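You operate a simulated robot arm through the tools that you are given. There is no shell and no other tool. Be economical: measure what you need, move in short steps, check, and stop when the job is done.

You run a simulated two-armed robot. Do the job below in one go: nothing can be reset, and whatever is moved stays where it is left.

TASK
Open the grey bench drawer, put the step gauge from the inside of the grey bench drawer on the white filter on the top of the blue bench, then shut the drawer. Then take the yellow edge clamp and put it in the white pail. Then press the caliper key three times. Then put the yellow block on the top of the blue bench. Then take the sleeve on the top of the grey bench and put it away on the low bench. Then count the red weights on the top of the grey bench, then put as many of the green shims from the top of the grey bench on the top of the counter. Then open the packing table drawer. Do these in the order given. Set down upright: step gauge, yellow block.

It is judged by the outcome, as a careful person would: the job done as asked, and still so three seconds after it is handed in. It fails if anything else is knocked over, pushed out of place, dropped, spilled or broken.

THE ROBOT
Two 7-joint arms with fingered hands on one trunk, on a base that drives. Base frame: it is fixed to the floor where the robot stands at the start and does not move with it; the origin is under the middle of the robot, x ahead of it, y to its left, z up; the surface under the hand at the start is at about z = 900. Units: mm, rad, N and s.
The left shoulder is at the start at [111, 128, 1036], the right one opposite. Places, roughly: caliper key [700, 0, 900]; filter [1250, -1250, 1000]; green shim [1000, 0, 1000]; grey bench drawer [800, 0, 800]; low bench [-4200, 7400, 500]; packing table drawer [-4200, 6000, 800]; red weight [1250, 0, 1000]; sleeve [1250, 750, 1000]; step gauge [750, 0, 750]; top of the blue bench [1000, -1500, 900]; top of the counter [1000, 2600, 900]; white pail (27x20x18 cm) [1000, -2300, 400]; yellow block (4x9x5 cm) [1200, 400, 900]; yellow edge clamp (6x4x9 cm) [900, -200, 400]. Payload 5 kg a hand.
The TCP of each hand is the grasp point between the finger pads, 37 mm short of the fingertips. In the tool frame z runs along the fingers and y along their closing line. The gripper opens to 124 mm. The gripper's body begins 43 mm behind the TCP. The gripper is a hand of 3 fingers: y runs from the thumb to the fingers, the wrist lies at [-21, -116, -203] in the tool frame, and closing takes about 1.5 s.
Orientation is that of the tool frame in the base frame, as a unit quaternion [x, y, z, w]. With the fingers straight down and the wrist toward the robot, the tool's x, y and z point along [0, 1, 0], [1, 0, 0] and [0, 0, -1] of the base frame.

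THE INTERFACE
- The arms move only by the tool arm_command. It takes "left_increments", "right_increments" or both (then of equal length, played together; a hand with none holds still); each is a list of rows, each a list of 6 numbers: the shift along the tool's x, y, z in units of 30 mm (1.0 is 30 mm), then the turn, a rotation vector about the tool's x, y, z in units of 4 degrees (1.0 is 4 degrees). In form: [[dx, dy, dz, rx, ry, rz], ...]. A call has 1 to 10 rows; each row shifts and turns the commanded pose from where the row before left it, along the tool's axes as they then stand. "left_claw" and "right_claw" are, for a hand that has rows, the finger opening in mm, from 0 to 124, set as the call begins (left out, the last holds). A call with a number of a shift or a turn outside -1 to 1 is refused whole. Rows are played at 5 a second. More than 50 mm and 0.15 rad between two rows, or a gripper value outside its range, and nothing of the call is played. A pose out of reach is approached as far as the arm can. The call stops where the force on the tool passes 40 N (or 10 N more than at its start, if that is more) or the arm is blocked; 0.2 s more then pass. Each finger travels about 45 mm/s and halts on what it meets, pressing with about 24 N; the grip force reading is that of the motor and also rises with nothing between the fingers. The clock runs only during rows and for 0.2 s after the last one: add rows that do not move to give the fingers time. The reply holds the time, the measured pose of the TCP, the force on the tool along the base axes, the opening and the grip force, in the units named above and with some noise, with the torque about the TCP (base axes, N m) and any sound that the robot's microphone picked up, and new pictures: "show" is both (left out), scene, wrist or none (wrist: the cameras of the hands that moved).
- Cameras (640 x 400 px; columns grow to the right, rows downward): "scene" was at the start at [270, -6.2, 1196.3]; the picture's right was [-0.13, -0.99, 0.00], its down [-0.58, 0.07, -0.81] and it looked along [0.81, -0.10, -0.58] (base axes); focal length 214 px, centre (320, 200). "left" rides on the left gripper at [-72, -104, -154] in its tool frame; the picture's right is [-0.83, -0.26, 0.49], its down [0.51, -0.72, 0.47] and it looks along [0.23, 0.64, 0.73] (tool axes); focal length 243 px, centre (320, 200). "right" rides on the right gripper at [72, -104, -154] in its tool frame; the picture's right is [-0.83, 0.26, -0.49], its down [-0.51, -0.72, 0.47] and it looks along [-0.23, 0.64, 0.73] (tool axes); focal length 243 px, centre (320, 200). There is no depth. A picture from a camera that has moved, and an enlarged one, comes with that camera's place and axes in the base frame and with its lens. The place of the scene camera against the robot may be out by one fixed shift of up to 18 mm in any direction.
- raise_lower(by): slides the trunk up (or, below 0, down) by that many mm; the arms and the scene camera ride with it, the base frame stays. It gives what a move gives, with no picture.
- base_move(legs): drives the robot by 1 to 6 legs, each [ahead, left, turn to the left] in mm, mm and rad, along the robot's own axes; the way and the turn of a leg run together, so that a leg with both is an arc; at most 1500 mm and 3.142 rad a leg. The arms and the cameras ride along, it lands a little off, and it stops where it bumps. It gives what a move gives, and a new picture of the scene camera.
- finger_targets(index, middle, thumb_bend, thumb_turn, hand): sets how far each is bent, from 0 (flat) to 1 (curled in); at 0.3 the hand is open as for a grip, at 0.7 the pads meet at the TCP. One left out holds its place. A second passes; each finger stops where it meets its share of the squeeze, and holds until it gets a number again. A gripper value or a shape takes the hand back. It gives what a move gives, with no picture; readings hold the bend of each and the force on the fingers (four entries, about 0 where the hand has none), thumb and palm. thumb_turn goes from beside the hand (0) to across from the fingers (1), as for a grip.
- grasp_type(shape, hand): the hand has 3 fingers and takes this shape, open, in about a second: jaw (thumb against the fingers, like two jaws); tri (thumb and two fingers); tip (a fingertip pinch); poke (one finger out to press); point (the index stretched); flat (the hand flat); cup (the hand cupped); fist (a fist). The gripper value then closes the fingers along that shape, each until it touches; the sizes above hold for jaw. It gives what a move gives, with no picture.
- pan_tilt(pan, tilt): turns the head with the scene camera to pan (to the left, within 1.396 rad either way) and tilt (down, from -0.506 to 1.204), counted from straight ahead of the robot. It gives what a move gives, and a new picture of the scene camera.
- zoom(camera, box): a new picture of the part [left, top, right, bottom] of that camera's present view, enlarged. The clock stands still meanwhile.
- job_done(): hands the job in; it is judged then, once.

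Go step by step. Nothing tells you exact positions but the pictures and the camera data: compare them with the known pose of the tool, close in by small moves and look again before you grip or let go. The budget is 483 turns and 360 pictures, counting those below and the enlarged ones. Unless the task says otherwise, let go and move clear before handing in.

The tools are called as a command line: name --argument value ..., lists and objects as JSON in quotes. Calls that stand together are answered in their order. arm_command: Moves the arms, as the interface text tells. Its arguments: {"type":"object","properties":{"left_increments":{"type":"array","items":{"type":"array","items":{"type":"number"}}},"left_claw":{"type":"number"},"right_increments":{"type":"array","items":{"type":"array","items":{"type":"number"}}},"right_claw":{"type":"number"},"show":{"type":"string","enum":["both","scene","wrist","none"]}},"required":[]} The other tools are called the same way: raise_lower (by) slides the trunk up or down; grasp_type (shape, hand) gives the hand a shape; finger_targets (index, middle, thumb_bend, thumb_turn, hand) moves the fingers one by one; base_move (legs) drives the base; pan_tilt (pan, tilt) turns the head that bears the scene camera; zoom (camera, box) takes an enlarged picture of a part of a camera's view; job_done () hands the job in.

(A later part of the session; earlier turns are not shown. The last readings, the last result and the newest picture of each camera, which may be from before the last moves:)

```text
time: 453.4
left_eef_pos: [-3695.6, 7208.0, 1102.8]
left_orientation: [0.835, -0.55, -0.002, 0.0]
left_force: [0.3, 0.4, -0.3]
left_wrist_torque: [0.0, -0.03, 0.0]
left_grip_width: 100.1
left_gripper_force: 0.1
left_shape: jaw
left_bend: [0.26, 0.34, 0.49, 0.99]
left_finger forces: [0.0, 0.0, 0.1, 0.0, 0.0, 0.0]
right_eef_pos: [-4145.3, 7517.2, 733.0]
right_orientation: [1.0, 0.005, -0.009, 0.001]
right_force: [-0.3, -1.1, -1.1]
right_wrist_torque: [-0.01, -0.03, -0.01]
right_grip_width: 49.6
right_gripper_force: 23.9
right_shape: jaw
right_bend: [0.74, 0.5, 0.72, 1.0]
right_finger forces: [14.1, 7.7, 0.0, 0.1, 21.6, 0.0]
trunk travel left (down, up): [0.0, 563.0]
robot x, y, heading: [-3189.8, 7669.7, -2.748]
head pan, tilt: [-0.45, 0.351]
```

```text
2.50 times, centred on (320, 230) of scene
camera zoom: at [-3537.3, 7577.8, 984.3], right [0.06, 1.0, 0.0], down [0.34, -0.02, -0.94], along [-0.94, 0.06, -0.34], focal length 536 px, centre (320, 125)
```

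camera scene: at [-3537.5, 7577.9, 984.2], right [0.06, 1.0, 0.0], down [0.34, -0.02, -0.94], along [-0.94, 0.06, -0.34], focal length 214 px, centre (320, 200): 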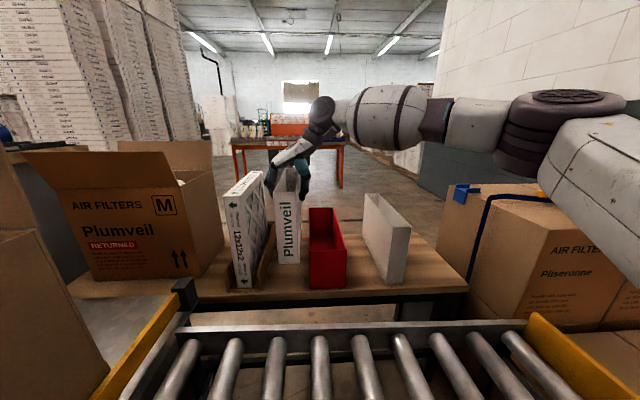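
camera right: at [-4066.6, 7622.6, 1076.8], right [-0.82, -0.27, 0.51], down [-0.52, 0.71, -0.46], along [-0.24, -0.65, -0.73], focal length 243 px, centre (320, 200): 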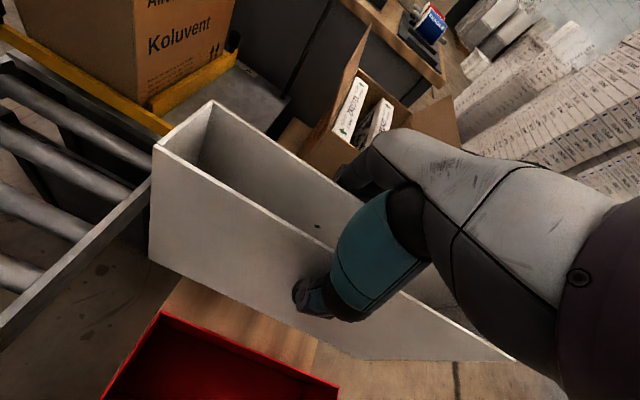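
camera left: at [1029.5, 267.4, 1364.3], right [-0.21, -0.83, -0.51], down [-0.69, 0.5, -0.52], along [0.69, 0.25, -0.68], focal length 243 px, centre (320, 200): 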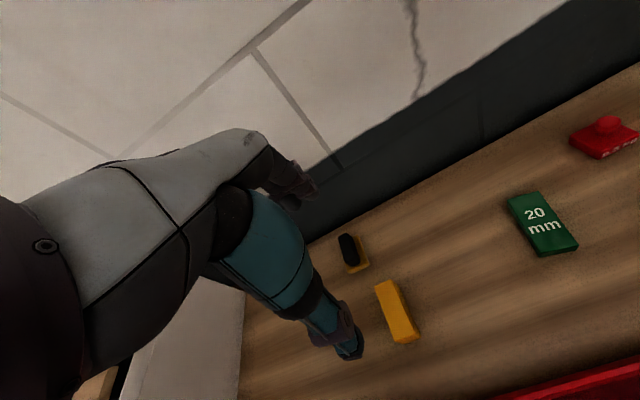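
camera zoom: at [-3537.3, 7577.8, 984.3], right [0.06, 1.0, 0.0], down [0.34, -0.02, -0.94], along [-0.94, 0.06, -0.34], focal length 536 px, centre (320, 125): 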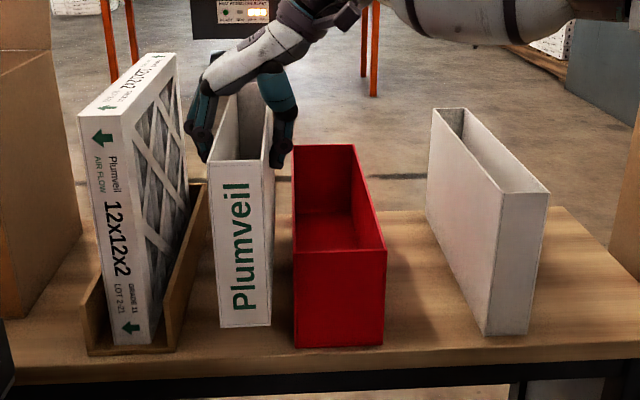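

arm_command --right_increments '[[0, 0, 0.25, 0, 0, 0], [0, 0, 0.15, 0, 0, 0], [0, 0, 0, 0, 0, 0]]' --show "none"

arm_command --right_increments '[[0, 0, 0.15, 0, 0, 0], [0, 0, 0, 0, 0, 0]]' --show "none"

arm_command --right_increments '[[0, 0, 0.15, 0, 0, 0], [0, 0, 0, 0, 0, 0]]' --show "none"

```text
time: 454.2
left_eef_pos: [-3695.7, 7207.7, 1103.0]
left_orientation: [0.835, -0.551, -0.002, 0.0]
left_force: [-0.6, -0.5, 0.0]
left_wrist_torque: [-0.03, 0.0, 0.03]
left_grip_width: 100.2
left_gripper_force: 0.2
left_shape: jaw
left_bend: [0.26, 0.34, 0.49, 0.99]
left_finger forces: [0.0, 0.0, 0.1, 0.1, 0.0, 0.0]
right_eef_pos: [-4143.6, 7516.9, 721.3]
right_orientation: [1.0, 0.005, -0.007, 0.001]
right_force: [0.0, 0.7, -0.6]
right_wrist_torque: [0.01, -0.05, -0.02]
right_grip_width: 49.6
right_gripper_force: 24.4
right_shape: jaw
right_bend: [0.74, 0.5, 0.72, 1.0]
right_finger forces: [14.1, 7.7, 0.0, 0.0, 21.7, 0.0]
trunk travel left (down, up): [0.0, 563.0]
robot x, y, heading: [-3191.0, 7667.7, -2.751]
head pan, tilt: [-0.45, 0.351]
```

```text
time: 454.8
left_eef_pos: [-3695.5, 7207.9, 1103.1]
left_orientation: [0.835, -0.55, -0.003, -0.002]
left_force: [0.3, -0.5, -0.3]
left_wrist_torque: [0.03, 0.03, 0.0]
left_grip_width: 100.2
left_gripper_force: 0.0
left_shape: jaw
left_bend: [0.26, 0.34, 0.49, 0.99]
left_finger forces: [0.0, 0.0, 0.1, 0.0, 0.0, 0.0]
right_eef_pos: [-4145.6, 7516.2, 718.2]
right_orientation: [1.0, 0.006, -0.007, 0.001]
right_force: [0.0, 0.1, -1.0]
right_wrist_torque: [0.01, 0.02, 0.0]
right_grip_width: 49.6
right_gripper_force: 23.9
right_shape: jaw
right_bend: [0.74, 0.5, 0.72, 1.0]
right_finger forces: [14.1, 7.7, 0.0, 0.0, 21.6, 0.1]
trunk travel left (down, up): [0.0, 563.0]
robot x, y, heading: [-3185.9, 7670.0, -2.748]
head pan, tilt: [-0.45, 0.351]
```

```text
time: 455.4
left_eef_pos: [-3697.1, 7207.9, 1104.2]
left_orientation: [0.835, -0.551, -0.002, -0.001]
left_force: [-0.5, -0.5, 0.6]
left_wrist_torque: [0.01, 0.01, 0.02]
left_grip_width: 100.3
left_gripper_force: 0.0
left_shape: jaw
left_bend: [0.26, 0.34, 0.49, 0.99]
left_finger forces: [0.1, 0.0, 0.0, 0.0, 0.1, 0.1]
right_eef_pos: [-4145.7, 7515.6, 712.7]
right_orientation: [1.0, 0.005, -0.007, 0.001]
right_force: [-0.3, 0.6, -1.2]
right_wrist_torque: [0.01, -0.04, 0.0]
right_grip_width: 49.7
right_gripper_force: 24.2
right_shape: jaw
right_bend: [0.74, 0.5, 0.72, 1.0]
right_finger forces: [14.1, 7.7, 0.0, 0.0, 21.7, 0.1]
trunk travel left (down, up): [0.0, 563.0]
robot x, y, heading: [-3187.9, 7669.4, -2.752]
head pan, tilt: [-0.45, 0.351]
```

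arm_command --right_increments '[[0, 0, 0.15, 0, 0, 0], [0, 0, 0.1, 0, 0, 0], [0, 0, 0, 0, 0, 0]]' --show "none"

zoom --camera "scene" --box '[200, 150, 440, 310]'

```text
time: 456.2
left_eef_pos: [-3695.4, 7206.6, 1103.0]
left_orientation: [0.835, -0.55, -0.002, -0.001]
left_force: [-0.1, -0.7, 0.0]
left_wrist_torque: [-0.02, 0.02, 0.0]
left_grip_width: 100.0
left_gripper_force: 0.1
left_shape: jaw
left_bend: [0.26, 0.34, 0.49, 0.99]
left_finger forces: [0.0, 0.0, 0.0, 0.0, 0.1, 0.0]
right_eef_pos: [-4146.5, 7516.4, 705.3]
right_orientation: [1.0, 0.005, -0.008, 0.001]
right_force: [-0.1, 0.7, -0.3]
right_wrist_torque: [0.02, -0.02, 0.0]
right_grip_width: 49.9
right_gripper_force: 24.3
right_shape: jaw
right_bend: [0.74, 0.5, 0.72, 1.0]
right_finger forces: [14.0, 7.8, 0.0, 0.0, 21.6, 0.0]
trunk travel left (down, up): [0.0, 563.0]
robot x, y, heading: [-3188.9, 7671.2, -2.752]
head pan, tilt: [-0.45, 0.351]
```

```text
2.50 times, centred on (320, 230) of scene
camera zoom: at [-3536.9, 7577.9, 984.4], right [0.06, 1.0, 0.0], down [0.34, -0.02, -0.94], along [-0.94, 0.06, -0.34], focal length 536 px, centre (320, 125)
```

zoom: 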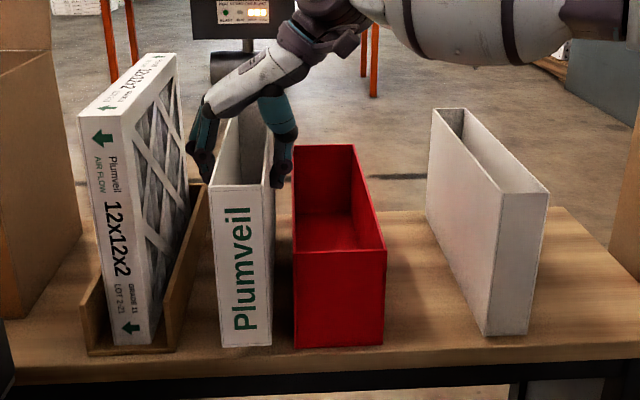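

arm_command --right_increments '[[0, 0, 0.12, 0, 0, 0], [0, 0, 0, 0, 0, 0]]' --show "none"

arm_command --right_increments '[[0, 0, 0.12, 0, 0, 0], [0, 0, 0, 0, 0, 0]]' --show "none"

arm_command --right_increments '[[0, 0, 0.12, 0, 0, 0], [0, 0, 0, 0, 0, 0]]' --show "none"

```text
time: 456.8
left_eef_pos: [-3695.8, 7207.3, 1103.1]
left_orientation: [0.834, -0.551, -0.003, 0.0]
left_force: [-0.4, -0.6, -0.8]
left_wrist_torque: [0.03, -0.03, 0.04]
left_grip_width: 100.3
left_gripper_force: 0.1
left_shape: jaw
left_bend: [0.26, 0.34, 0.49, 0.99]
left_finger forces: [0.0, 0.0, 0.1, 0.0, 0.1, 0.1]
right_eef_pos: [-4144.8, 7516.0, 701.4]
right_orientation: [1.0, 0.004, -0.008, 0.001]
right_force: [0.6, 0.1, -0.7]
right_wrist_torque: [0.02, -0.06, 0.03]
right_grip_width: 49.7
right_gripper_force: 25.1
right_shape: jaw
right_bend: [0.74, 0.5, 0.72, 1.0]
right_finger forces: [14.1, 7.7, 0.1, 0.0, 21.7, 0.1]
trunk travel left (down, up): [0.0, 563.0]
robot x, y, heading: [-3188.0, 7672.0, -2.747]
head pan, tilt: [-0.45, 0.351]
```

```text
time: 457.4
left_eef_pos: [-3696.7, 7207.3, 1103.7]
left_orientation: [0.835, -0.55, -0.003, -0.001]
left_force: [0.2, 0.4, -0.1]
left_wrist_torque: [0.03, 0.01, 0.02]
left_grip_width: 100.1
left_gripper_force: 0.1
left_shape: jaw
left_bend: [0.26, 0.34, 0.49, 0.99]
left_finger forces: [0.0, 0.0, 0.1, 0.0, 0.0, 0.0]
right_eef_pos: [-4144.8, 7515.4, 697.0]
right_orientation: [1.0, 0.006, -0.008, 0.001]
right_force: [0.0, 0.1, -1.2]
right_wrist_torque: [0.03, -0.03, -0.03]
right_grip_width: 49.9
right_gripper_force: 23.6
right_shape: jaw
right_bend: [0.74, 0.5, 0.72, 1.0]
right_finger forces: [14.1, 7.6, 0.1, 0.1, 21.7, 0.0]
trunk travel left (down, up): [0.0, 563.0]
robot x, y, heading: [-3184.9, 7667.4, -2.754]
head pan, tilt: [-0.45, 0.351]
```

```text
time: 458.0
left_eef_pos: [-3694.8, 7207.3, 1103.8]
left_orientation: [0.835, -0.551, -0.002, -0.001]
left_force: [-0.7, 0.7, 0.8]
left_wrist_torque: [0.03, 0.02, 0.01]
left_grip_width: 100.3
left_gripper_force: 0.0
left_shape: jaw
left_bend: [0.26, 0.34, 0.49, 0.99]
left_finger forces: [0.1, 0.0, 0.1, 0.0, 0.0, 0.1]
right_eef_pos: [-4144.6, 7514.6, 693.9]
right_orientation: [1.0, 0.005, -0.008, 0.001]
right_force: [-0.3, 0.4, -1.3]
right_wrist_torque: [0.0, -0.05, 0.02]
right_grip_width: 49.5
right_gripper_force: 24.0
right_shape: jaw
right_bend: [0.74, 0.5, 0.72, 1.0]
right_finger forces: [14.1, 7.7, 0.0, 0.0, 21.8, 0.0]
trunk travel left (down, up): [0.0, 563.0]
robot x, y, heading: [-3189.2, 7672.3, -2.751]
head pan, tilt: [-0.45, 0.351]
```

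arm_command --right_increments '[[0, 0, 0.15, 0, 0, 0], [0, 0, 0, 0, 0, 0]]' --show "none"

arm_command --right_increments '[[0, 0, 0.15, 0, 0, 0], [0, 0, 0, 0, 0, 0]]' --show "none"

arm_command --right_increments '[[0, 0, 0.12, 0, 0, 0], [0, 0, 0, 0, 0, 0]]' --show "scene"

```text
time: 458.6
left_eef_pos: [-3695.5, 7207.1, 1102.1]
left_orientation: [0.835, -0.551, -0.004, 0.0]
left_force: [-0.3, 0.0, 0.3]
left_wrist_torque: [0.01, 0.03, -0.04]
left_grip_width: 100.5
left_gripper_force: 0.0
left_shape: jaw
left_bend: [0.26, 0.34, 0.49, 0.99]
left_finger forces: [0.0, 0.0, 0.0, 0.0, 0.0, 0.0]
right_eef_pos: [-4145.4, 7516.6, 688.9]
right_orientation: [1.0, 0.005, -0.008, 0.001]
right_force: [-0.2, 0.4, -0.9]
right_wrist_torque: [0.0, -0.04, -0.01]
right_grip_width: 49.5
right_gripper_force: 24.0
right_shape: jaw
right_bend: [0.74, 0.5, 0.72, 1.0]
right_finger forces: [14.1, 7.7, 0.0, 0.0, 21.7, 0.0]
trunk travel left (down, up): [0.0, 563.0]
robot x, y, heading: [-3188.4, 7671.2, -2.755]
head pan, tilt: [-0.45, 0.351]
```

```text
time: 459.2
left_eef_pos: [-3695.3, 7207.9, 1102.6]
left_orientation: [0.835, -0.55, -0.003, -0.001]
left_force: [0.2, 0.1, -1.2]
left_wrist_torque: [-0.01, 0.0, 0.02]
left_grip_width: 100.2
left_gripper_force: 0.1
left_shape: jaw
left_bend: [0.26, 0.34, 0.49, 0.99]
left_finger forces: [0.1, 0.0, 0.0, 0.0, 0.1, 0.0]
right_eef_pos: [-4145.4, 7516.3, 684.6]
right_orientation: [1.0, 0.006, -0.008, 0.0]
right_force: [0.6, 0.3, -0.6]
right_wrist_torque: [0.0, -0.05, -0.02]
right_grip_width: 49.6
right_gripper_force: 23.9
right_shape: jaw
right_bend: [0.74, 0.5, 0.72, 1.0]
right_finger forces: [14.1, 7.6, 0.0, 0.0, 21.7, 0.0]
trunk travel left (down, up): [0.0, 563.0]
robot x, y, heading: [-3186.5, 7670.7, -2.749]
head pan, tilt: [-0.45, 0.351]
```

```text
time: 459.8
left_eef_pos: [-3694.4, 7208.1, 1102.9]
left_orientation: [0.835, -0.55, -0.002, -0.001]
left_force: [-0.2, 0.4, -0.3]
left_wrist_torque: [0.04, 0.01, -0.01]
left_grip_width: 100.1
left_gripper_force: 0.0
left_shape: jaw
left_bend: [0.26, 0.34, 0.49, 0.99]
left_finger forces: [0.0, 0.0, 0.1, 0.0, 0.1, 0.1]
right_eef_pos: [-4146.0, 7516.9, 680.3]
right_orientation: [1.0, 0.005, -0.007, 0.002]
right_force: [-0.4, -0.4, -0.7]
right_wrist_torque: [0.02, -0.01, -0.03]
right_grip_width: 49.9
right_gripper_force: 24.0
right_shape: jaw
right_bend: [0.74, 0.5, 0.72, 1.0]
right_finger forces: [14.2, 7.7, 0.1, 0.1, 21.6, 0.0]
trunk travel left (down, up): [0.0, 563.0]
robot x, y, heading: [-3188.6, 7671.1, -2.748]
head pan, tilt: [-0.45, 0.351]
camera scene: at [-3536.9, 7577.9, 984.5], right [0.06, 1.0, 0.0], down [0.34, -0.02, -0.94], along [-0.94, 0.06, -0.34], focal length 214 px, centre (320, 200)
```

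scene: 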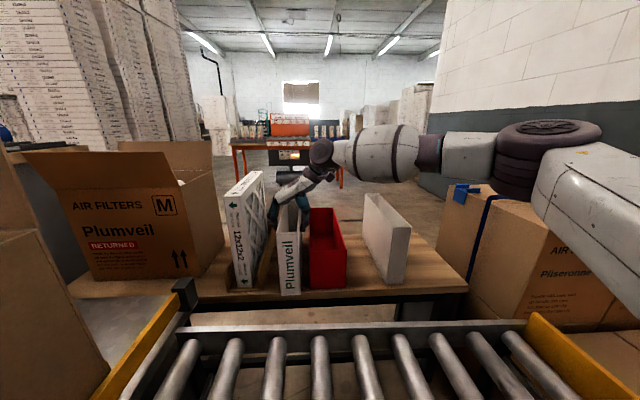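

Nearly down. The sleeve's near end is at the bench edge, so I'll shift it 20 mm further back, then continue down.

arm_command --right_increments '[[-0.35, 0, 0, 0, 0, 0], [-0.35, 0, 0, 0, 0, 0], [0, 0, 0.15, 0, 0, 0], [0, 0, 0, 0, 0, 0]]' --show "none"

arm_command --right_increments '[[0, 0, 0.12, 0, 0, 0], [0, 0, 0, 0, 0, 0]]' --show "none"

arm_command --right_increments '[[0, 0, 0.12, 0, 0, 0], [0, 0, 0, 0, 0, 0]]' --show "none"

```text
time: 460.8
left_eef_pos: [-3694.1, 7207.0, 1103.6]
left_orientation: [0.835, -0.551, -0.003, -0.001]
left_force: [0.0, 1.0, -0.6]
left_wrist_torque: [0.0, 0.01, -0.02]
left_grip_width: 100.3
left_gripper_force: 0.0
left_shape: jaw
left_bend: [0.26, 0.34, 0.49, 0.99]
left_finger forces: [0.1, 0.0, 0.0, 0.0, 0.1, 0.0]
right_eef_pos: [-4166.2, 7515.4, 676.9]
right_orientation: [1.0, 0.005, -0.007, 0.001]
right_force: [0.4, -0.5, -1.5]
right_wrist_torque: [-0.01, -0.04, 0.01]
right_grip_width: 49.7
right_gripper_force: 24.3
right_shape: jaw
right_bend: [0.74, 0.5, 0.72, 1.0]
right_finger forces: [14.1, 7.6, 0.1, 0.0, 21.7, 0.0]
trunk travel left (down, up): [0.0, 563.0]
robot x, y, heading: [-3185.9, 7669.4, -2.752]
head pan, tilt: [-0.45, 0.351]
```

```text
time: 461.4
left_eef_pos: [-3695.4, 7207.6, 1104.1]
left_orientation: [0.835, -0.551, -0.003, 0.0]
left_force: [0.6, 0.0, -0.1]
left_wrist_torque: [-0.01, 0.0, -0.01]
left_grip_width: 99.9
left_gripper_force: 0.0
left_shape: jaw
left_bend: [0.26, 0.34, 0.49, 0.99]
left_finger forces: [0.1, 0.0, 0.0, 0.0, 0.0, 0.0]
right_eef_pos: [-4167.1, 7515.2, 672.4]
right_orientation: [1.0, 0.006, -0.008, 0.001]
right_force: [0.6, -0.3, 0.0]
right_wrist_torque: [-0.01, -0.02, -0.01]
right_grip_width: 49.9
right_gripper_force: 24.1
right_shape: jaw
right_bend: [0.74, 0.5, 0.72, 1.0]
right_finger forces: [14.0, 7.7, 0.0, 0.1, 21.7, 0.0]
trunk travel left (down, up): [0.0, 563.0]
robot x, y, heading: [-3186.5, 7673.8, -2.75]
head pan, tilt: [-0.45, 0.351]
```

```text
time: 462.0
left_eef_pos: [-3694.4, 7207.2, 1103.6]
left_orientation: [0.835, -0.551, -0.003, -0.001]
left_force: [-0.6, -0.1, 0.1]
left_wrist_torque: [0.01, 0.01, 0.03]
left_grip_width: 100.5
left_gripper_force: 0.2
left_shape: jaw
left_bend: [0.26, 0.34, 0.49, 0.99]
left_finger forces: [0.1, 0.1, 0.1, 0.1, 0.0, 0.1]
right_eef_pos: [-4166.3, 7517.2, 670.5]
right_orientation: [1.0, 0.005, -0.008, 0.002]
right_force: [-0.8, 0.5, 5.1]
right_wrist_torque: [0.01, 0.03, -0.04]
right_grip_width: 49.7
right_gripper_force: 24.0
right_shape: jaw
right_bend: [0.74, 0.5, 0.72, 1.0]
right_finger forces: [14.1, 7.9, 0.0, 0.0, 23.0, 0.1]
trunk travel left (down, up): [0.0, 563.0]
robot x, y, heading: [-3186.6, 7670.4, -2.746]
head pan, tilt: [-0.45, 0.351]
```

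Contact. Opening just enough and rising.

arm_command --right_increments '[[0, 0, 0, 0, 0, 0], [0, 0, 0, 0, 0, 0], [0, 0, 0, 0, 0, 0], [0, 0, 0, 0, 0, 0]]' --right_claw 74 --show "none"

arm_command --right_increments '[[0, 0, -0.4, 0, 0, 0], [0, 0, -0.7, 0, 0, 0], [0, 0, -0.9, 0, 0, 0], [0, 0, -0.9, 0, 0, 0], [0, 0, -0.9, 0, 0, 0], [0, 0, -0.9, 0, 0, 0], [0, 0, -0.9, 0, 0, 0], [0, 0, -0.9, 0, 0, 0]]' --show "scene"

```text
time: 463.0
left_eef_pos: [-3696.1, 7207.9, 1103.8]
left_orientation: [0.835, -0.551, -0.003, -0.001]
left_force: [0.2, -0.1, 0.2]
left_wrist_torque: [0.01, 0.0, 0.02]
left_grip_width: 99.9
left_gripper_force: 0.1
left_shape: jaw
left_bend: [0.26, 0.34, 0.49, 0.99]
left_finger forces: [0.0, 0.1, 0.0, 0.0, 0.0, 0.0]
right_eef_pos: [-4166.5, 7515.4, 669.0]
right_orientation: [1.0, 0.005, -0.007, 0.002]
right_force: [-0.6, -0.4, 0.2]
right_wrist_torque: [-0.02, 0.01, 0.01]
right_grip_width: 73.4
right_gripper_force: 0.0
right_shape: jaw
right_bend: [0.73, 0.41, 0.65, 1.0]
right_finger forces: [0.0, 0.1, 0.0, 0.1, 0.0, 0.0]
trunk travel left (down, up): [0.0, 563.0]
robot x, y, heading: [-3187.3, 7670.1, -2.752]
head pan, tilt: [-0.45, 0.351]
```

```text
time: 464.8
left_eef_pos: [-3694.7, 7206.5, 1105.0]
left_orientation: [0.835, -0.55, -0.003, 0.0]
left_force: [-0.1, 0.3, 0.3]
left_wrist_torque: [-0.01, 0.02, -0.02]
left_grip_width: 100.2
left_gripper_force: 0.1
left_shape: jaw
left_bend: [0.26, 0.34, 0.49, 0.99]
left_finger forces: [0.0, 0.0, 0.0, 0.0, 0.0, 0.1]
right_eef_pos: [-4160.4, 7516.0, 865.2]
right_orientation: [1.0, 0.005, -0.009, 0.001]
right_force: [0.7, -0.7, 0.6]
right_wrist_torque: [0.0, 0.02, -0.02]
right_grip_width: 73.7
right_gripper_force: 0.1
right_shape: jaw
right_bend: [0.73, 0.41, 0.65, 1.0]
right_finger forces: [0.1, 0.1, 0.1, 0.0, 0.1, 0.0]
trunk travel left (down, up): [0.0, 563.0]
robot x, y, heading: [-3189.1, 7667.2, -2.752]
head pan, tilt: [-0.45, 0.351]
camera scene: at [-3536.3, 7577.7, 984.6], right [0.06, 1.0, 0.0], down [0.34, -0.02, -0.94], along [-0.94, 0.06, -0.34], focal length 214 px, centre (320, 200)
```

scene: 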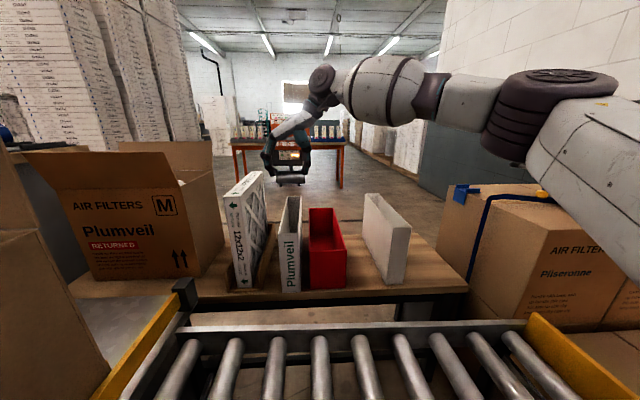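

The sleeve stands between the other two. Raising the trunk and driving back to the grey bench.

raise_lower --by 365

base_move --legs '[[-229, 180, 0], [152, 370, 0], [-416, 171, 0], [342, 832, 0], [0, 0, 1.51]]'

```text
time: 468.3
left_eef_pos: [-3696.6, 7206.8, 1468.4]
left_orientation: [0.835, -0.551, -0.003, 0.0]
left_force: [0.3, 0.7, 0.6]
left_wrist_torque: [0.01, -0.01, 0.01]
left_grip_width: 100.0
left_gripper_force: 0.1
left_shape: jaw
left_bend: [0.26, 0.34, 0.49, 0.99]
left_finger forces: [0.0, 0.0, 0.0, 0.0, 0.0, 0.0]
right_eef_pos: [-4109.0, 7539.2, 1361.1]
right_orientation: [0.996, 0.005, -0.082, 0.032]
right_force: [-0.2, 0.0, -0.5]
right_wrist_torque: [0.0, 0.01, 0.01]
right_grip_width: 73.6
right_gripper_force: 0.1
right_shape: jaw
right_bend: [0.73, 0.41, 0.65, 1.0]
right_finger forces: [0.0, 0.1, 0.1, 0.0, 0.1, 0.0]
trunk travel left (down, up): [-365.0, 198.0]
robot x, y, heading: [-3187.9, 7668.1, -2.751]
head pan, tilt: [-0.45, 0.351]
```

```text
time: 487.3
left_eef_pos: [-2021.4, 5767.3, 1468.9]
left_orientation: [0.984, 0.176, -0.002, 0.001]
left_force: [0.4, 0.0, -0.8]
left_wrist_torque: [0.0, 0.02, 0.02]
left_grip_width: 100.3
left_gripper_force: 0.2
left_shape: jaw
left_bend: [0.26, 0.34, 0.49, 0.99]
left_finger forces: [0.0, 0.1, 0.0, 0.0, 0.0, 0.0]
right_eef_pos: [-2372.6, 5369.9, 1361.9]
right_orientation: [0.718, 0.69, -0.037, 0.08]
right_force: [-0.6, -0.2, 1.0]
right_wrist_torque: [-0.03, 0.03, -0.02]
right_grip_width: 73.5
right_gripper_force: 0.0
right_shape: jaw
right_bend: [0.73, 0.41, 0.65, 1.0]
right_finger forces: [0.0, 0.0, 0.0, 0.0, 0.0, 0.0]
trunk travel left (down, up): [-365.0, 198.0]
robot x, y, heading: [-2457.9, 6300.3, -1.228]
head pan, tilt: [-0.45, 0.351]
camera scene: at [-2424.8, 6063.2, 1365.7], right [-0.99, 0.11, 0.0], down [0.04, 0.34, -0.94], along [-0.1, -0.93, -0.34], focal length 214 px, centre (320, 200)
```

scene: 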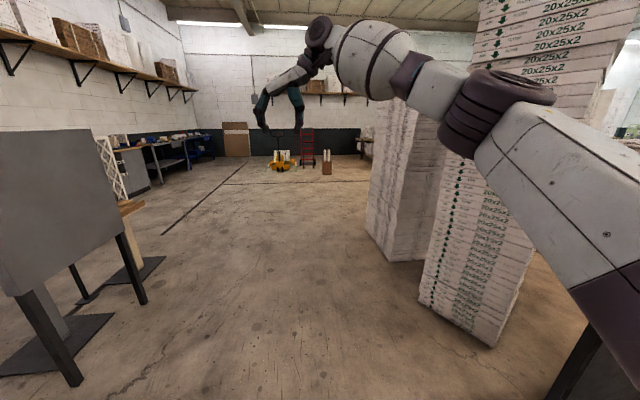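

base_move --legs '[[1500, 0, 0], [1500, 0, 0], [1500, 0, 0], [1400, 0, 0], [0, 0, 1.228]]'

pan_tilt --pan -0.15 --tilt 0.35

```text
time: 518.4
left_eef_pos: [111.9, 926.4, 1468.2]
left_orientation: [0.71, 0.704, -0.001, 0.002]
left_force: [0.4, 0.9, 0.8]
left_wrist_torque: [-0.01, 0.01, -0.02]
left_grip_width: 100.2
left_gripper_force: 0.0
left_shape: jaw
left_bend: [0.26, 0.34, 0.49, 0.99]
left_finger forces: [0.0, 0.1, 0.1, 0.0, 0.0, 0.1]
right_eef_pos: [358.3, 455.7, 1362.1]
right_orientation: [0.199, 0.976, 0.014, 0.088]
right_force: [1.4, -0.8, -0.5]
right_wrist_torque: [-0.01, 0.01, 0.0]
right_grip_width: 73.7
right_gripper_force: 0.2
right_shape: jaw
right_bend: [0.73, 0.41, 0.65, 1.0]
right_finger forces: [0.0, 0.0, 0.0, 0.0, 0.0, 0.0]
trunk travel left (down, up): [-365.0, 198.0]
robot x, y, heading: [-538.7, 704.6, -0.018]
head pan, tilt: [-0.45, 0.351]
camera scene: at [-310.3, 666.7, 1365.7], right [-0.45, -0.89, 0.0], down [-0.31, 0.16, -0.94], along [0.84, -0.43, -0.34], focal length 214 px, centre (320, 200)
```

scene: 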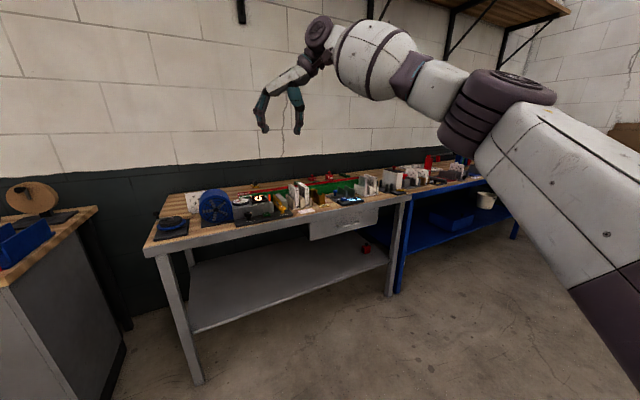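

```text
time: 519.2
left_eef_pos: [111.6, 926.0, 1468.2]
left_orientation: [0.71, 0.704, 0.0, 0.002]
left_force: [-0.4, -0.4, 0.7]
left_wrist_torque: [0.02, -0.01, 0.0]
left_grip_width: 100.3
left_gripper_force: 0.0
left_shape: jaw
left_bend: [0.26, 0.34, 0.49, 0.99]
left_finger forces: [0.0, 0.1, 0.1, 0.0, 0.1, 0.0]
right_eef_pos: [356.9, 456.9, 1362.8]
right_orientation: [0.199, 0.976, 0.014, 0.087]
right_force: [-0.2, -0.5, 0.5]
right_wrist_torque: [0.02, 0.02, 0.01]
right_grip_width: 73.5
right_gripper_force: 0.0
right_shape: jaw
right_bend: [0.73, 0.41, 0.65, 1.0]
right_finger forces: [0.0, 0.0, 0.1, 0.0, 0.0, 0.0]
trunk travel left (down, up): [-365.0, 198.0]
robot x, y, heading: [-540.7, 705.9, -0.022]
head pan, tilt: [-0.15, 0.351]
camera scene: at [-301.6, 693.6, 1365.7], right [-0.17, -0.99, 0.0], down [-0.34, 0.06, -0.94], along [0.93, -0.16, -0.34], focal length 214 px, centre (320, 200)
```

scene: 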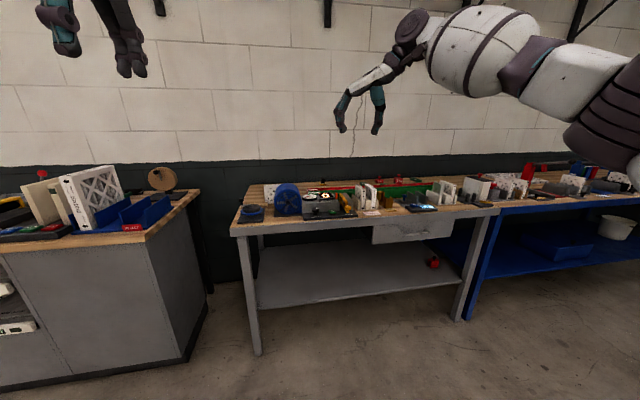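

Right hand back to pointing down, then drive to the shims at the grey bench's rear.

arm_command --right_increments '[[0, 0, 0, 0.13, 0.09, 0.98], [0, 0, 0, 0.13, 0.09, 0.98], [0, 0, 0, 0.13, 0.09, 0.98], [0, 0, 0, 0.13, 0.09, 0.98], [0, 0, 0, 0.13, 0.09, 0.98], [0, 0, 0, 0.13, 0.09, 0.98], [0, 0, 0, 0.13, 0.09, 0.98], [0, 0, 0, 0.13, 0.09, 0.98], [0, 0, 0, 0.13, 0.09, 0.98]]' --show "none"

arm_command --right_increments '[[0, 0, 0, 0.13, 0.09, 0.98], [0, 0, 0, 0.13, 0.09, 0.98], [0, 0, 0, 0.13, 0.09, 0.98], [0, 0, 0, 0.13, 0.09, 0.98], [0, 0, 0, 0.13, 0.09, 0.98], [0, 0, 0, 0.13, 0.09, 0.98], [0, 0, 0, 0.13, 0.09, 0.98], [0, 0, 0, 0.13, 0.09, 0.98]]' --right_claw 90 --show "none"

base_move --legs '[[0, -460, 0.02], [500, 0, 0]]'

```text
time: 521.2
left_eef_pos: [111.2, 927.0, 1468.8]
left_orientation: [0.71, 0.704, -0.002, 0.003]
left_force: [-0.6, -0.8, -0.4]
left_wrist_torque: [-0.01, -0.01, 0.01]
left_grip_width: 100.1
left_gripper_force: 0.2
left_shape: jaw
left_bend: [0.26, 0.34, 0.49, 0.99]
left_finger forces: [0.0, 0.0, 0.0, 0.0, 0.1, 0.1]
right_eef_pos: [356.9, 455.9, 1362.2]
right_orientation: [0.489, 0.871, 0.007, 0.044]
right_force: [0.5, -0.1, -0.7]
right_wrist_torque: [-0.01, 0.01, 0.02]
right_grip_width: 73.7
right_gripper_force: 0.0
right_shape: jaw
right_bend: [0.73, 0.41, 0.65, 1.0]
right_finger forces: [0.0, 0.0, 0.0, 0.1, 0.1, 0.0]
trunk travel left (down, up): [-365.0, 198.0]
robot x, y, heading: [-536.3, 707.4, -0.019]
head pan, tilt: [-0.15, 0.351]
```

```text
time: 523.0
left_eef_pos: [111.5, 926.8, 1468.8]
left_orientation: [0.71, 0.704, -0.001, 0.002]
left_force: [0.1, -0.9, 1.1]
left_wrist_torque: [-0.04, -0.02, 0.0]
left_grip_width: 100.4
left_gripper_force: 0.0
left_shape: jaw
left_bend: [0.26, 0.34, 0.49, 0.99]
left_finger forces: [0.1, 0.0, 0.0, 0.0, 0.0, 0.0]
right_eef_pos: [357.1, 455.8, 1359.9]
right_orientation: [0.707, 0.707, -0.001, 0.001]
right_force: [-0.6, 0.2, 0.9]
right_wrist_torque: [0.0, -0.02, -0.04]
right_grip_width: 89.7
right_gripper_force: 0.1
right_shape: jaw
right_bend: [0.27, 0.37, 0.57, 0.99]
right_finger forces: [0.0, 0.1, 0.0, 0.0, 0.0, 0.0]
trunk travel left (down, up): [-365.0, 198.0]
robot x, y, heading: [-537.1, 705.9, -0.02]
head pan, tilt: [-0.15, 0.351]
```

```text
time: 530.1
left_eef_pos: [597.9, 468.0, 1469.6]
left_orientation: [0.706, 0.708, -0.001, 0.003]
left_force: [0.5, -1.0, -0.4]
left_wrist_torque: [-0.02, 0.03, 0.02]
left_grip_width: 100.2
left_gripper_force: 0.0
left_shape: jaw
left_bend: [0.26, 0.34, 0.49, 0.99]
left_finger forces: [0.0, 0.0, 0.0, 0.1, 0.0, 0.1]
right_eef_pos: [848.6, 0.2, 1362.0]
right_orientation: [0.703, 0.711, -0.001, 0.002]
right_force: [-0.8, -0.2, 0.5]
right_wrist_torque: [0.0, 0.01, -0.01]
right_grip_width: 89.7
right_gripper_force: 0.0
right_shape: jaw
right_bend: [0.27, 0.37, 0.57, 0.99]
right_finger forces: [0.0, 0.0, 0.1, 0.0, 0.0, 0.1]
trunk travel left (down, up): [-365.0, 198.0]
robot x, y, heading: [-49.0, 242.3, -0.01]
head pan, tilt: [-0.15, 0.351]
camera scene: at [187.6, 231.4, 1366.1], right [-0.16, -0.99, 0.0], down [-0.34, 0.06, -0.94], along [0.93, -0.15, -0.34], focal length 214 px, centre (320, 200)
```

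scene: 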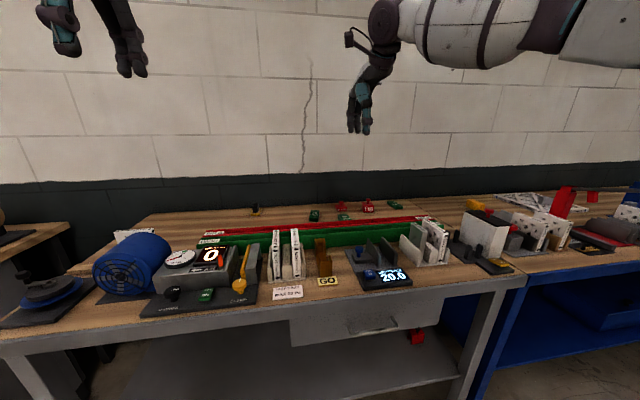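

zoom --camera "scene" --box '[220, 180, 480, 260]'

zoom --camera "right" --box '[0, 0, 640, 400]'

```text
2.46 times, centred on (350, 220) of scene
camera zoom: at [187.6, 231.4, 1366.1], right [-0.16, -0.99, 0.0], down [-0.34, 0.06, -0.94], along [0.93, -0.15, -0.34], focal length 528 px, centre (246, 151)
```

zoom: 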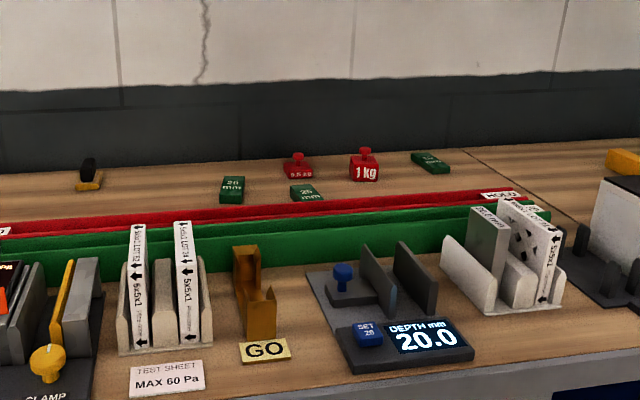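

```text
1.00 times, centred on (320, 200) of right (not enlarged: the box is as wide or as high as the picture)
camera zoom: at [744.4, 71.9, 1515.9], right [0.27, -0.83, 0.5], down [-0.72, -0.52, -0.47], along [0.64, -0.23, -0.73], focal length 243 px, centre (320, 200)
```

zoom: 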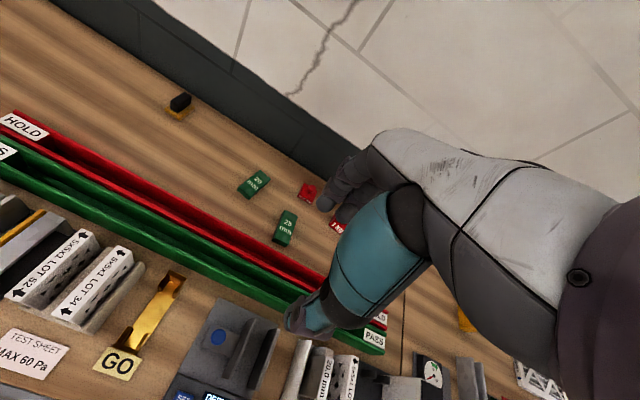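

Two red weights (0.5 kg, 1 kg) and three green shims, so I need to move two shims. Going above the 20 mm shim.

base_move --legs '[[0, 88, 0.008], [325, 0, 0]]'

arm_command --right_increments '[[0, 0, 1, 0, 0, 0], [0, 0, 1, 0, 0, 0], [0, 0, 1, 0, 0, 0], [0, 0, 1, 0, 0, 0], [0, 0, 1, 0, 0, 0], [0, 0, 1, 0, 0, 0], [0, 0, 1, 0, 0, 0], [0, 0, 1, 0, 0, 0], [0, 0, 1, 0, 0, 0]]' --right_claw 122 --show "wrist"

```text
time: 533.3
left_eef_pos: [920.5, 558.2, 1470.5]
left_orientation: [0.704, 0.71, 0.0, 0.003]
left_force: [-0.4, -0.6, 0.5]
left_wrist_torque: [0.01, -0.01, -0.01]
left_grip_width: 100.0
left_gripper_force: 0.0
left_shape: jaw
left_bend: [0.26, 0.34, 0.49, 0.99]
left_finger forces: [0.1, 0.0, 0.0, 0.1, 0.1, 0.0]
right_eef_pos: [1174.0, 92.0, 1363.9]
right_orientation: [0.702, 0.713, -0.001, 0.001]
right_force: [0.3, 0.0, 0.6]
right_wrist_torque: [-0.02, -0.01, -0.01]
right_grip_width: 89.8
right_gripper_force: 0.0
right_shape: jaw
right_bend: [0.27, 0.37, 0.57, 0.99]
right_finger forces: [0.0, 0.0, 0.1, 0.0, 0.0, 0.0]
trunk travel left (down, up): [-365.0, 198.0]
robot x, y, heading: [273.6, 328.4, -0.0]
head pan, tilt: [-0.15, 0.351]
camera scene: at [511.2, 319.0, 1366.2], right [-0.16, -0.99, 0.0], down [-0.34, 0.05, -0.94], along [0.93, -0.15, -0.34], focal length 214 px, centre (320, 200)
```

scene: 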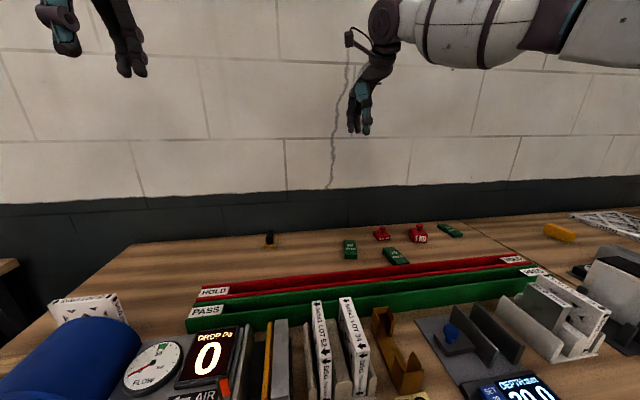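

```text
time: 535.3
left_eef_pos: [924.2, 557.6, 1467.3]
left_orientation: [0.704, 0.71, -0.001, 0.002]
left_force: [-0.5, 0.2, 0.5]
left_wrist_torque: [-0.02, 0.01, 0.02]
left_grip_width: 100.3
left_gripper_force: 0.0
left_shape: jaw
left_bend: [0.26, 0.34, 0.49, 0.99]
left_finger forces: [0.1, 0.0, 0.1, 0.0, 0.0, 0.0]
right_eef_pos: [1177.1, 89.7, 1089.5]
right_orientation: [0.702, 0.712, -0.002, 0.001]
right_force: [0.2, 0.2, 0.3]
right_wrist_torque: [0.0, 0.02, 0.01]
right_grip_width: 121.6
right_gripper_force: 0.0
right_shape: jaw
right_bend: [0.31, 0.3, 0.31, 0.98]
right_finger forces: [0.0, 0.1, 0.1, 0.1, 0.0, 0.0]
trunk travel left (down, up): [-365.0, 198.0]
robot x, y, heading: [278.9, 331.4, -0.007]
head pan, tilt: [-0.15, 0.351]
camera right: at [1072.8, 160.9, 1243.6], right [0.28, -0.82, 0.49], down [-0.71, -0.52, -0.47], along [0.64, -0.22, -0.73], focal length 243 px, centre (320, 200)
```

right: 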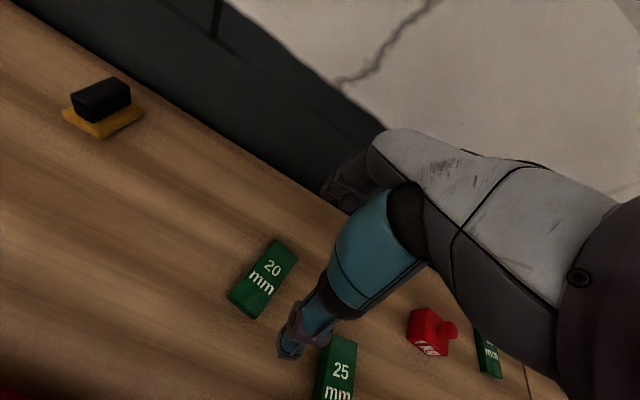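

Shim: centre about [1194, 95], ~100 x 39 x 20 mm, yaw about -10 degrees. Aligning the hand and descending.

arm_command --right_increments '[[0.17, 0.57, 0, 0, 0, 0.9], [0, 0, 0.5, 0, 0, 0.9], [0, 0, 0.9, 0, 0, 0.8], [0, 0, 0.9, 0, 0, 0], [0, 0, 0.9, 0, 0, 0]]' --right_claw 124 --show "wrist"

```text
time: 536.5
left_eef_pos: [924.6, 557.3, 1468.3]
left_orientation: [0.704, 0.71, 0.0, 0.003]
left_force: [0.4, 0.6, 0.1]
left_wrist_torque: [0.04, 0.01, -0.04]
left_grip_width: 100.2
left_gripper_force: 0.0
left_shape: jaw
left_bend: [0.26, 0.34, 0.49, 0.99]
left_finger forces: [0.1, 0.0, 0.0, 0.0, 0.0, 0.0]
right_eef_pos: [1195.2, 97.2, 994.7]
right_orientation: [0.763, 0.647, -0.001, 0.0]
right_force: [0.7, -0.3, 0.0]
right_wrist_torque: [0.02, 0.08, 0.02]
right_grip_width: 123.9
right_gripper_force: 0.1
right_shape: jaw
right_bend: [0.3, 0.3, 0.3, 0.98]
right_finger forces: [0.1, 0.0, 0.0, 0.0, 0.0, 0.1]
trunk travel left (down, up): [-365.0, 198.0]
robot x, y, heading: [270.9, 331.0, -0.009]
head pan, tilt: [-0.15, 0.351]
camera right: at [1104.2, 185.9, 1148.4], right [0.12, -0.86, 0.49], down [-0.8, -0.38, -0.47], along [0.59, -0.34, -0.73], focal length 243 px, centre (320, 200)
```

right: 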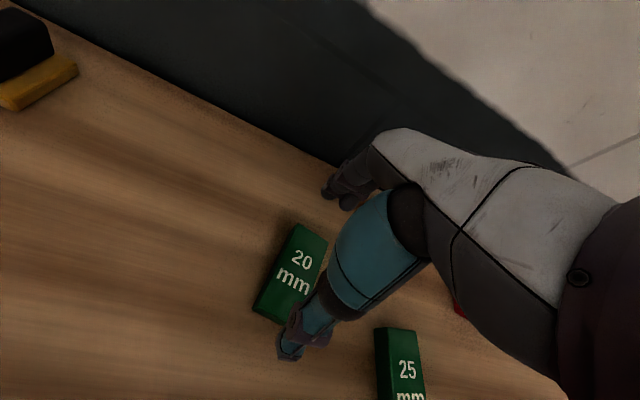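

arm_command --right_increments '[[0, 0, 0.7, 0, 0, 0], [0, 0, 0.7, 0, 0, 0], [0, 0, 0.32, 0, 0, 0]]' --show "wrist"

```text
time: 537.3
left_eef_pos: [922.1, 558.3, 1470.8]
left_orientation: [0.705, 0.709, -0.001, 0.003]
left_force: [-1.1, 0.5, 0.4]
left_wrist_torque: [0.01, -0.03, 0.01]
left_grip_width: 100.3
left_gripper_force: 0.0
left_shape: jaw
left_bend: [0.26, 0.34, 0.49, 0.99]
left_finger forces: [0.0, 0.0, 0.1, 0.0, 0.0, 0.0]
right_eef_pos: [1192.0, 95.4, 944.5]
right_orientation: [0.763, 0.646, -0.001, 0.002]
right_force: [0.7, -0.4, 1.2]
right_wrist_torque: [0.01, 0.02, 0.03]
right_grip_width: 123.7
right_gripper_force: 0.1
right_shape: jaw
right_bend: [0.3, 0.3, 0.3, 0.98]
right_finger forces: [0.1, 0.0, 0.1, 0.0, 0.0, 0.0]
trunk travel left (down, up): [-365.0, 198.0]
robot x, y, heading: [274.4, 326.8, -0.002]
head pan, tilt: [-0.15, 0.351]
camera right: at [1102.4, 184.4, 1097.9], right [0.12, -0.86, 0.49], down [-0.8, -0.38, -0.47], along [0.59, -0.34, -0.73], focal length 243 px, centre (320, 200)
```

right: 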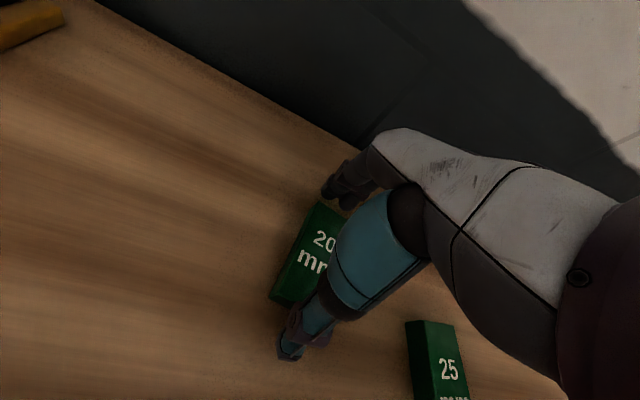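

Straddling the shim. Closing.

arm_command --right_increments '[[0, 0, 0, 0, 0, 0], [0, 0, 0, 0, 0, 0], [0, 0, 0, 0, 0, 0], [0, 0, 0, 0, 0, 0], [0, 0, 0, 0, 0, 0], [0, 0, 0, 0, 0, 0]]' --right_claw 60 --show "none"

```text
time: 538.7
left_eef_pos: [923.2, 558.4, 1469.3]
left_orientation: [0.704, 0.71, -0.002, 0.002]
left_force: [-0.7, 0.1, -0.3]
left_wrist_torque: [-0.03, 0.04, 0.01]
left_grip_width: 100.3
left_gripper_force: 0.1
left_shape: jaw
left_bend: [0.26, 0.34, 0.49, 0.99]
left_finger forces: [0.0, 0.0, 0.0, 0.0, 0.1, 0.1]
right_eef_pos: [1192.6, 96.5, 945.6]
right_orientation: [0.763, 0.646, -0.001, 0.001]
right_force: [0.2, -0.3, 0.4]
right_wrist_torque: [0.02, -0.03, -0.02]
right_grip_width: 94.8
right_gripper_force: 23.6
right_shape: jaw
right_bend: [0.27, 0.36, 0.53, 0.99]
right_finger forces: [13.7, 7.6, 0.0, 0.0, 21.4, 0.1]
trunk travel left (down, up): [-365.0, 198.0]
robot x, y, heading: [273.0, 328.6, -0.008]
head pan, tilt: [-0.15, 0.351]
```

Gripped at 95 mm. Lifting and heading to the counter on the left.

arm_command --right_increments '[[0, 0, -0.4, 0, 0, 0], [0, 0, -0.8, 0, 0, 0], [0, 0, -1, 0, 0, 0], [0, 0, -1, 0, 0, 0], [0, 0, -1, 0, 0, 0], [0, 0, -1, 0, 0, 0], [0, 0, -1, 0, 0, 0], [0, 0, -1, 0, 0, 0], [0, 0, -1, 0, 0, 0]]' --show "none"

base_move --legs '[[-560, 0, 0], [0, 1300, 0]]'

pan_tilt --pan 0.0 --tilt 0.5

```text
time: 540.7
left_eef_pos: [921.8, 559.1, 1469.1]
left_orientation: [0.705, 0.709, 0.0, 0.003]
left_force: [-0.2, -0.5, 0.1]
left_wrist_torque: [0.0, 0.0, 0.0]
left_grip_width: 100.4
left_gripper_force: 0.2
left_shape: jaw
left_bend: [0.26, 0.34, 0.49, 0.99]
left_finger forces: [0.1, 0.0, 0.0, 0.0, 0.0, 0.0]
right_eef_pos: [1192.5, 98.9, 1189.8]
right_orientation: [0.762, 0.647, 0.0, 0.001]
right_force: [0.0, -0.5, -0.6]
right_wrist_torque: [-0.02, -0.01, -0.03]
right_grip_width: 94.9
right_gripper_force: 23.6
right_shape: jaw
right_bend: [0.27, 0.36, 0.53, 0.99]
right_finger forces: [13.8, 7.7, 0.0, 0.0, 21.5, 0.0]
trunk travel left (down, up): [-365.0, 198.0]
robot x, y, heading: [275.5, 328.7, -0.005]
head pan, tilt: [-0.15, 0.351]
```

```text
time: 555.2
left_eef_pos: [361.8, 1859.2, 1469.9]
left_orientation: [0.706, 0.708, -0.001, 0.003]
left_force: [-0.3, 0.3, 0.0]
left_wrist_torque: [0.01, 0.02, 0.0]
left_grip_width: 100.1
left_gripper_force: 0.1
left_shape: jaw
left_bend: [0.26, 0.34, 0.49, 0.99]
left_finger forces: [0.0, 0.1, 0.0, 0.1, 0.1, 0.0]
right_eef_pos: [629.7, 1396.1, 1189.1]
right_orientation: [0.765, 0.644, -0.001, 0.002]
right_force: [0.0, 0.2, -1.1]
right_wrist_torque: [0.0, -0.02, -0.02]
right_grip_width: 94.7
right_gripper_force: 23.9
right_shape: jaw
right_bend: [0.27, 0.36, 0.53, 0.99]
right_finger forces: [13.8, 7.7, 0.0, 0.1, 21.5, 0.0]
trunk travel left (down, up): [-365.0, 198.0]
robot x, y, heading: [-284.4, 1632.2, -0.005]
head pan, tilt: [-0.15, 0.351]
camera scene: at [-49.3, 1621.7, 1365.7], right [-0.16, -0.99, 0.0], down [-0.34, 0.06, -0.94], along [0.93, -0.15, -0.34], focal length 214 px, centre (320, 200)
```

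scene: 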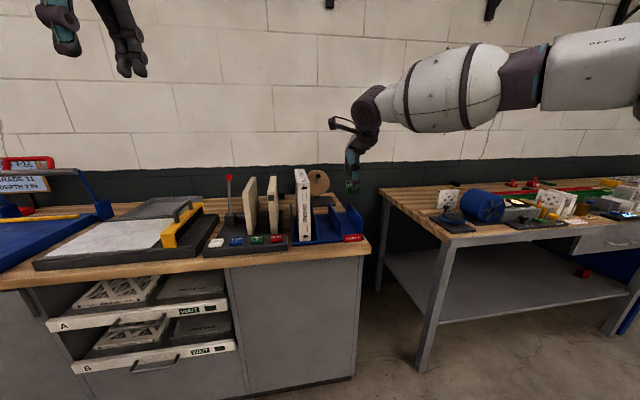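

```text
time: 555.9
left_eef_pos: [361.4, 1859.3, 1468.8]
left_orientation: [0.706, 0.708, -0.001, 0.003]
left_force: [0.0, -0.2, -0.3]
left_wrist_torque: [-0.01, 0.0, 0.0]
left_grip_width: 100.1
left_gripper_force: 0.1
left_shape: jaw
left_bend: [0.26, 0.34, 0.49, 0.99]
left_finger forces: [0.0, 0.0, 0.1, 0.0, 0.1, 0.0]
right_eef_pos: [629.1, 1397.2, 1189.3]
right_orientation: [0.765, 0.644, -0.001, 0.001]
right_force: [-1.0, -0.1, -1.3]
right_wrist_torque: [-0.01, -0.03, 0.04]
right_grip_width: 95.1
right_gripper_force: 24.2
right_shape: jaw
right_bend: [0.27, 0.36, 0.53, 0.99]
right_finger forces: [13.8, 7.7, 0.0, 0.0, 21.4, 0.0]
trunk travel left (down, up): [-365.0, 198.0]
robot x, y, heading: [-289.7, 1635.1, -0.011]
head pan, tilt: [0.0, 0.499]
camera scene: at [-50.2, 1635.8, 1352.0], right [-0.01, -1.0, 0.0], down [-0.48, 0.01, -0.88], along [0.88, -0.01, -0.48], focal length 214 px, centre (320, 200)
```

scene: 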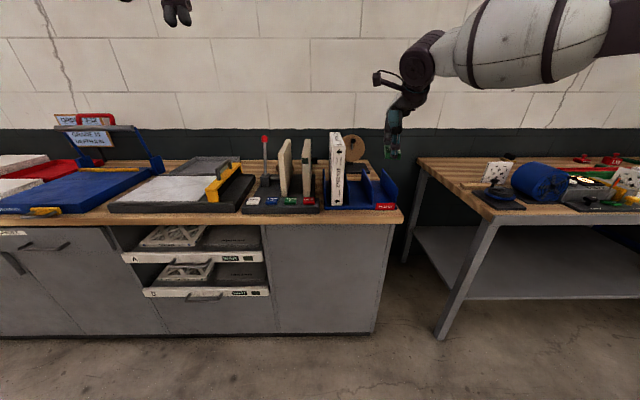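

zoom --camera "scene" --box '[80, 120, 420, 230]'

zoom --camera "right" --box '[0, 0, 640, 400]'

```text
1.88 times, centred on (250, 175) of scene
camera zoom: at [-50.2, 1635.8, 1352.0], right [-0.01, -1.0, 0.0], down [-0.48, 0.01, -0.88], along [0.88, -0.01, -0.48], focal length 404 px, centre (452, 247)
```

zoom: 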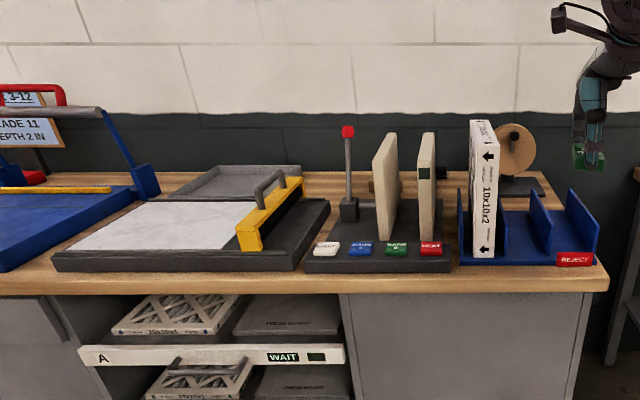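

```text
1.00 times, centred on (320, 200) of right (not enlarged: the box is as wide or as high as the picture)
camera zoom: at [539.3, 1486.2, 1342.8], right [0.12, -0.86, 0.49], down [-0.8, -0.38, -0.47], along [0.59, -0.34, -0.73], focal length 243 px, centre (320, 200)
```

zoom: 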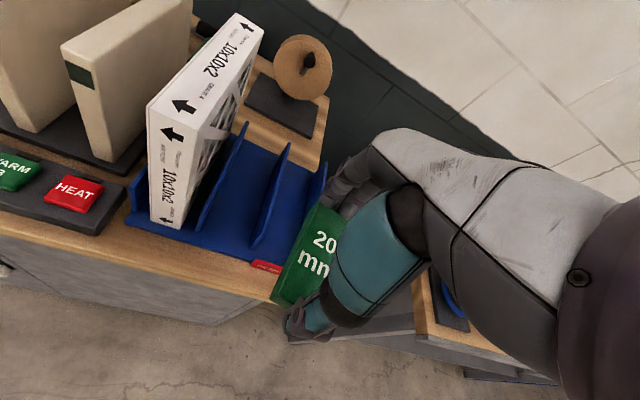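

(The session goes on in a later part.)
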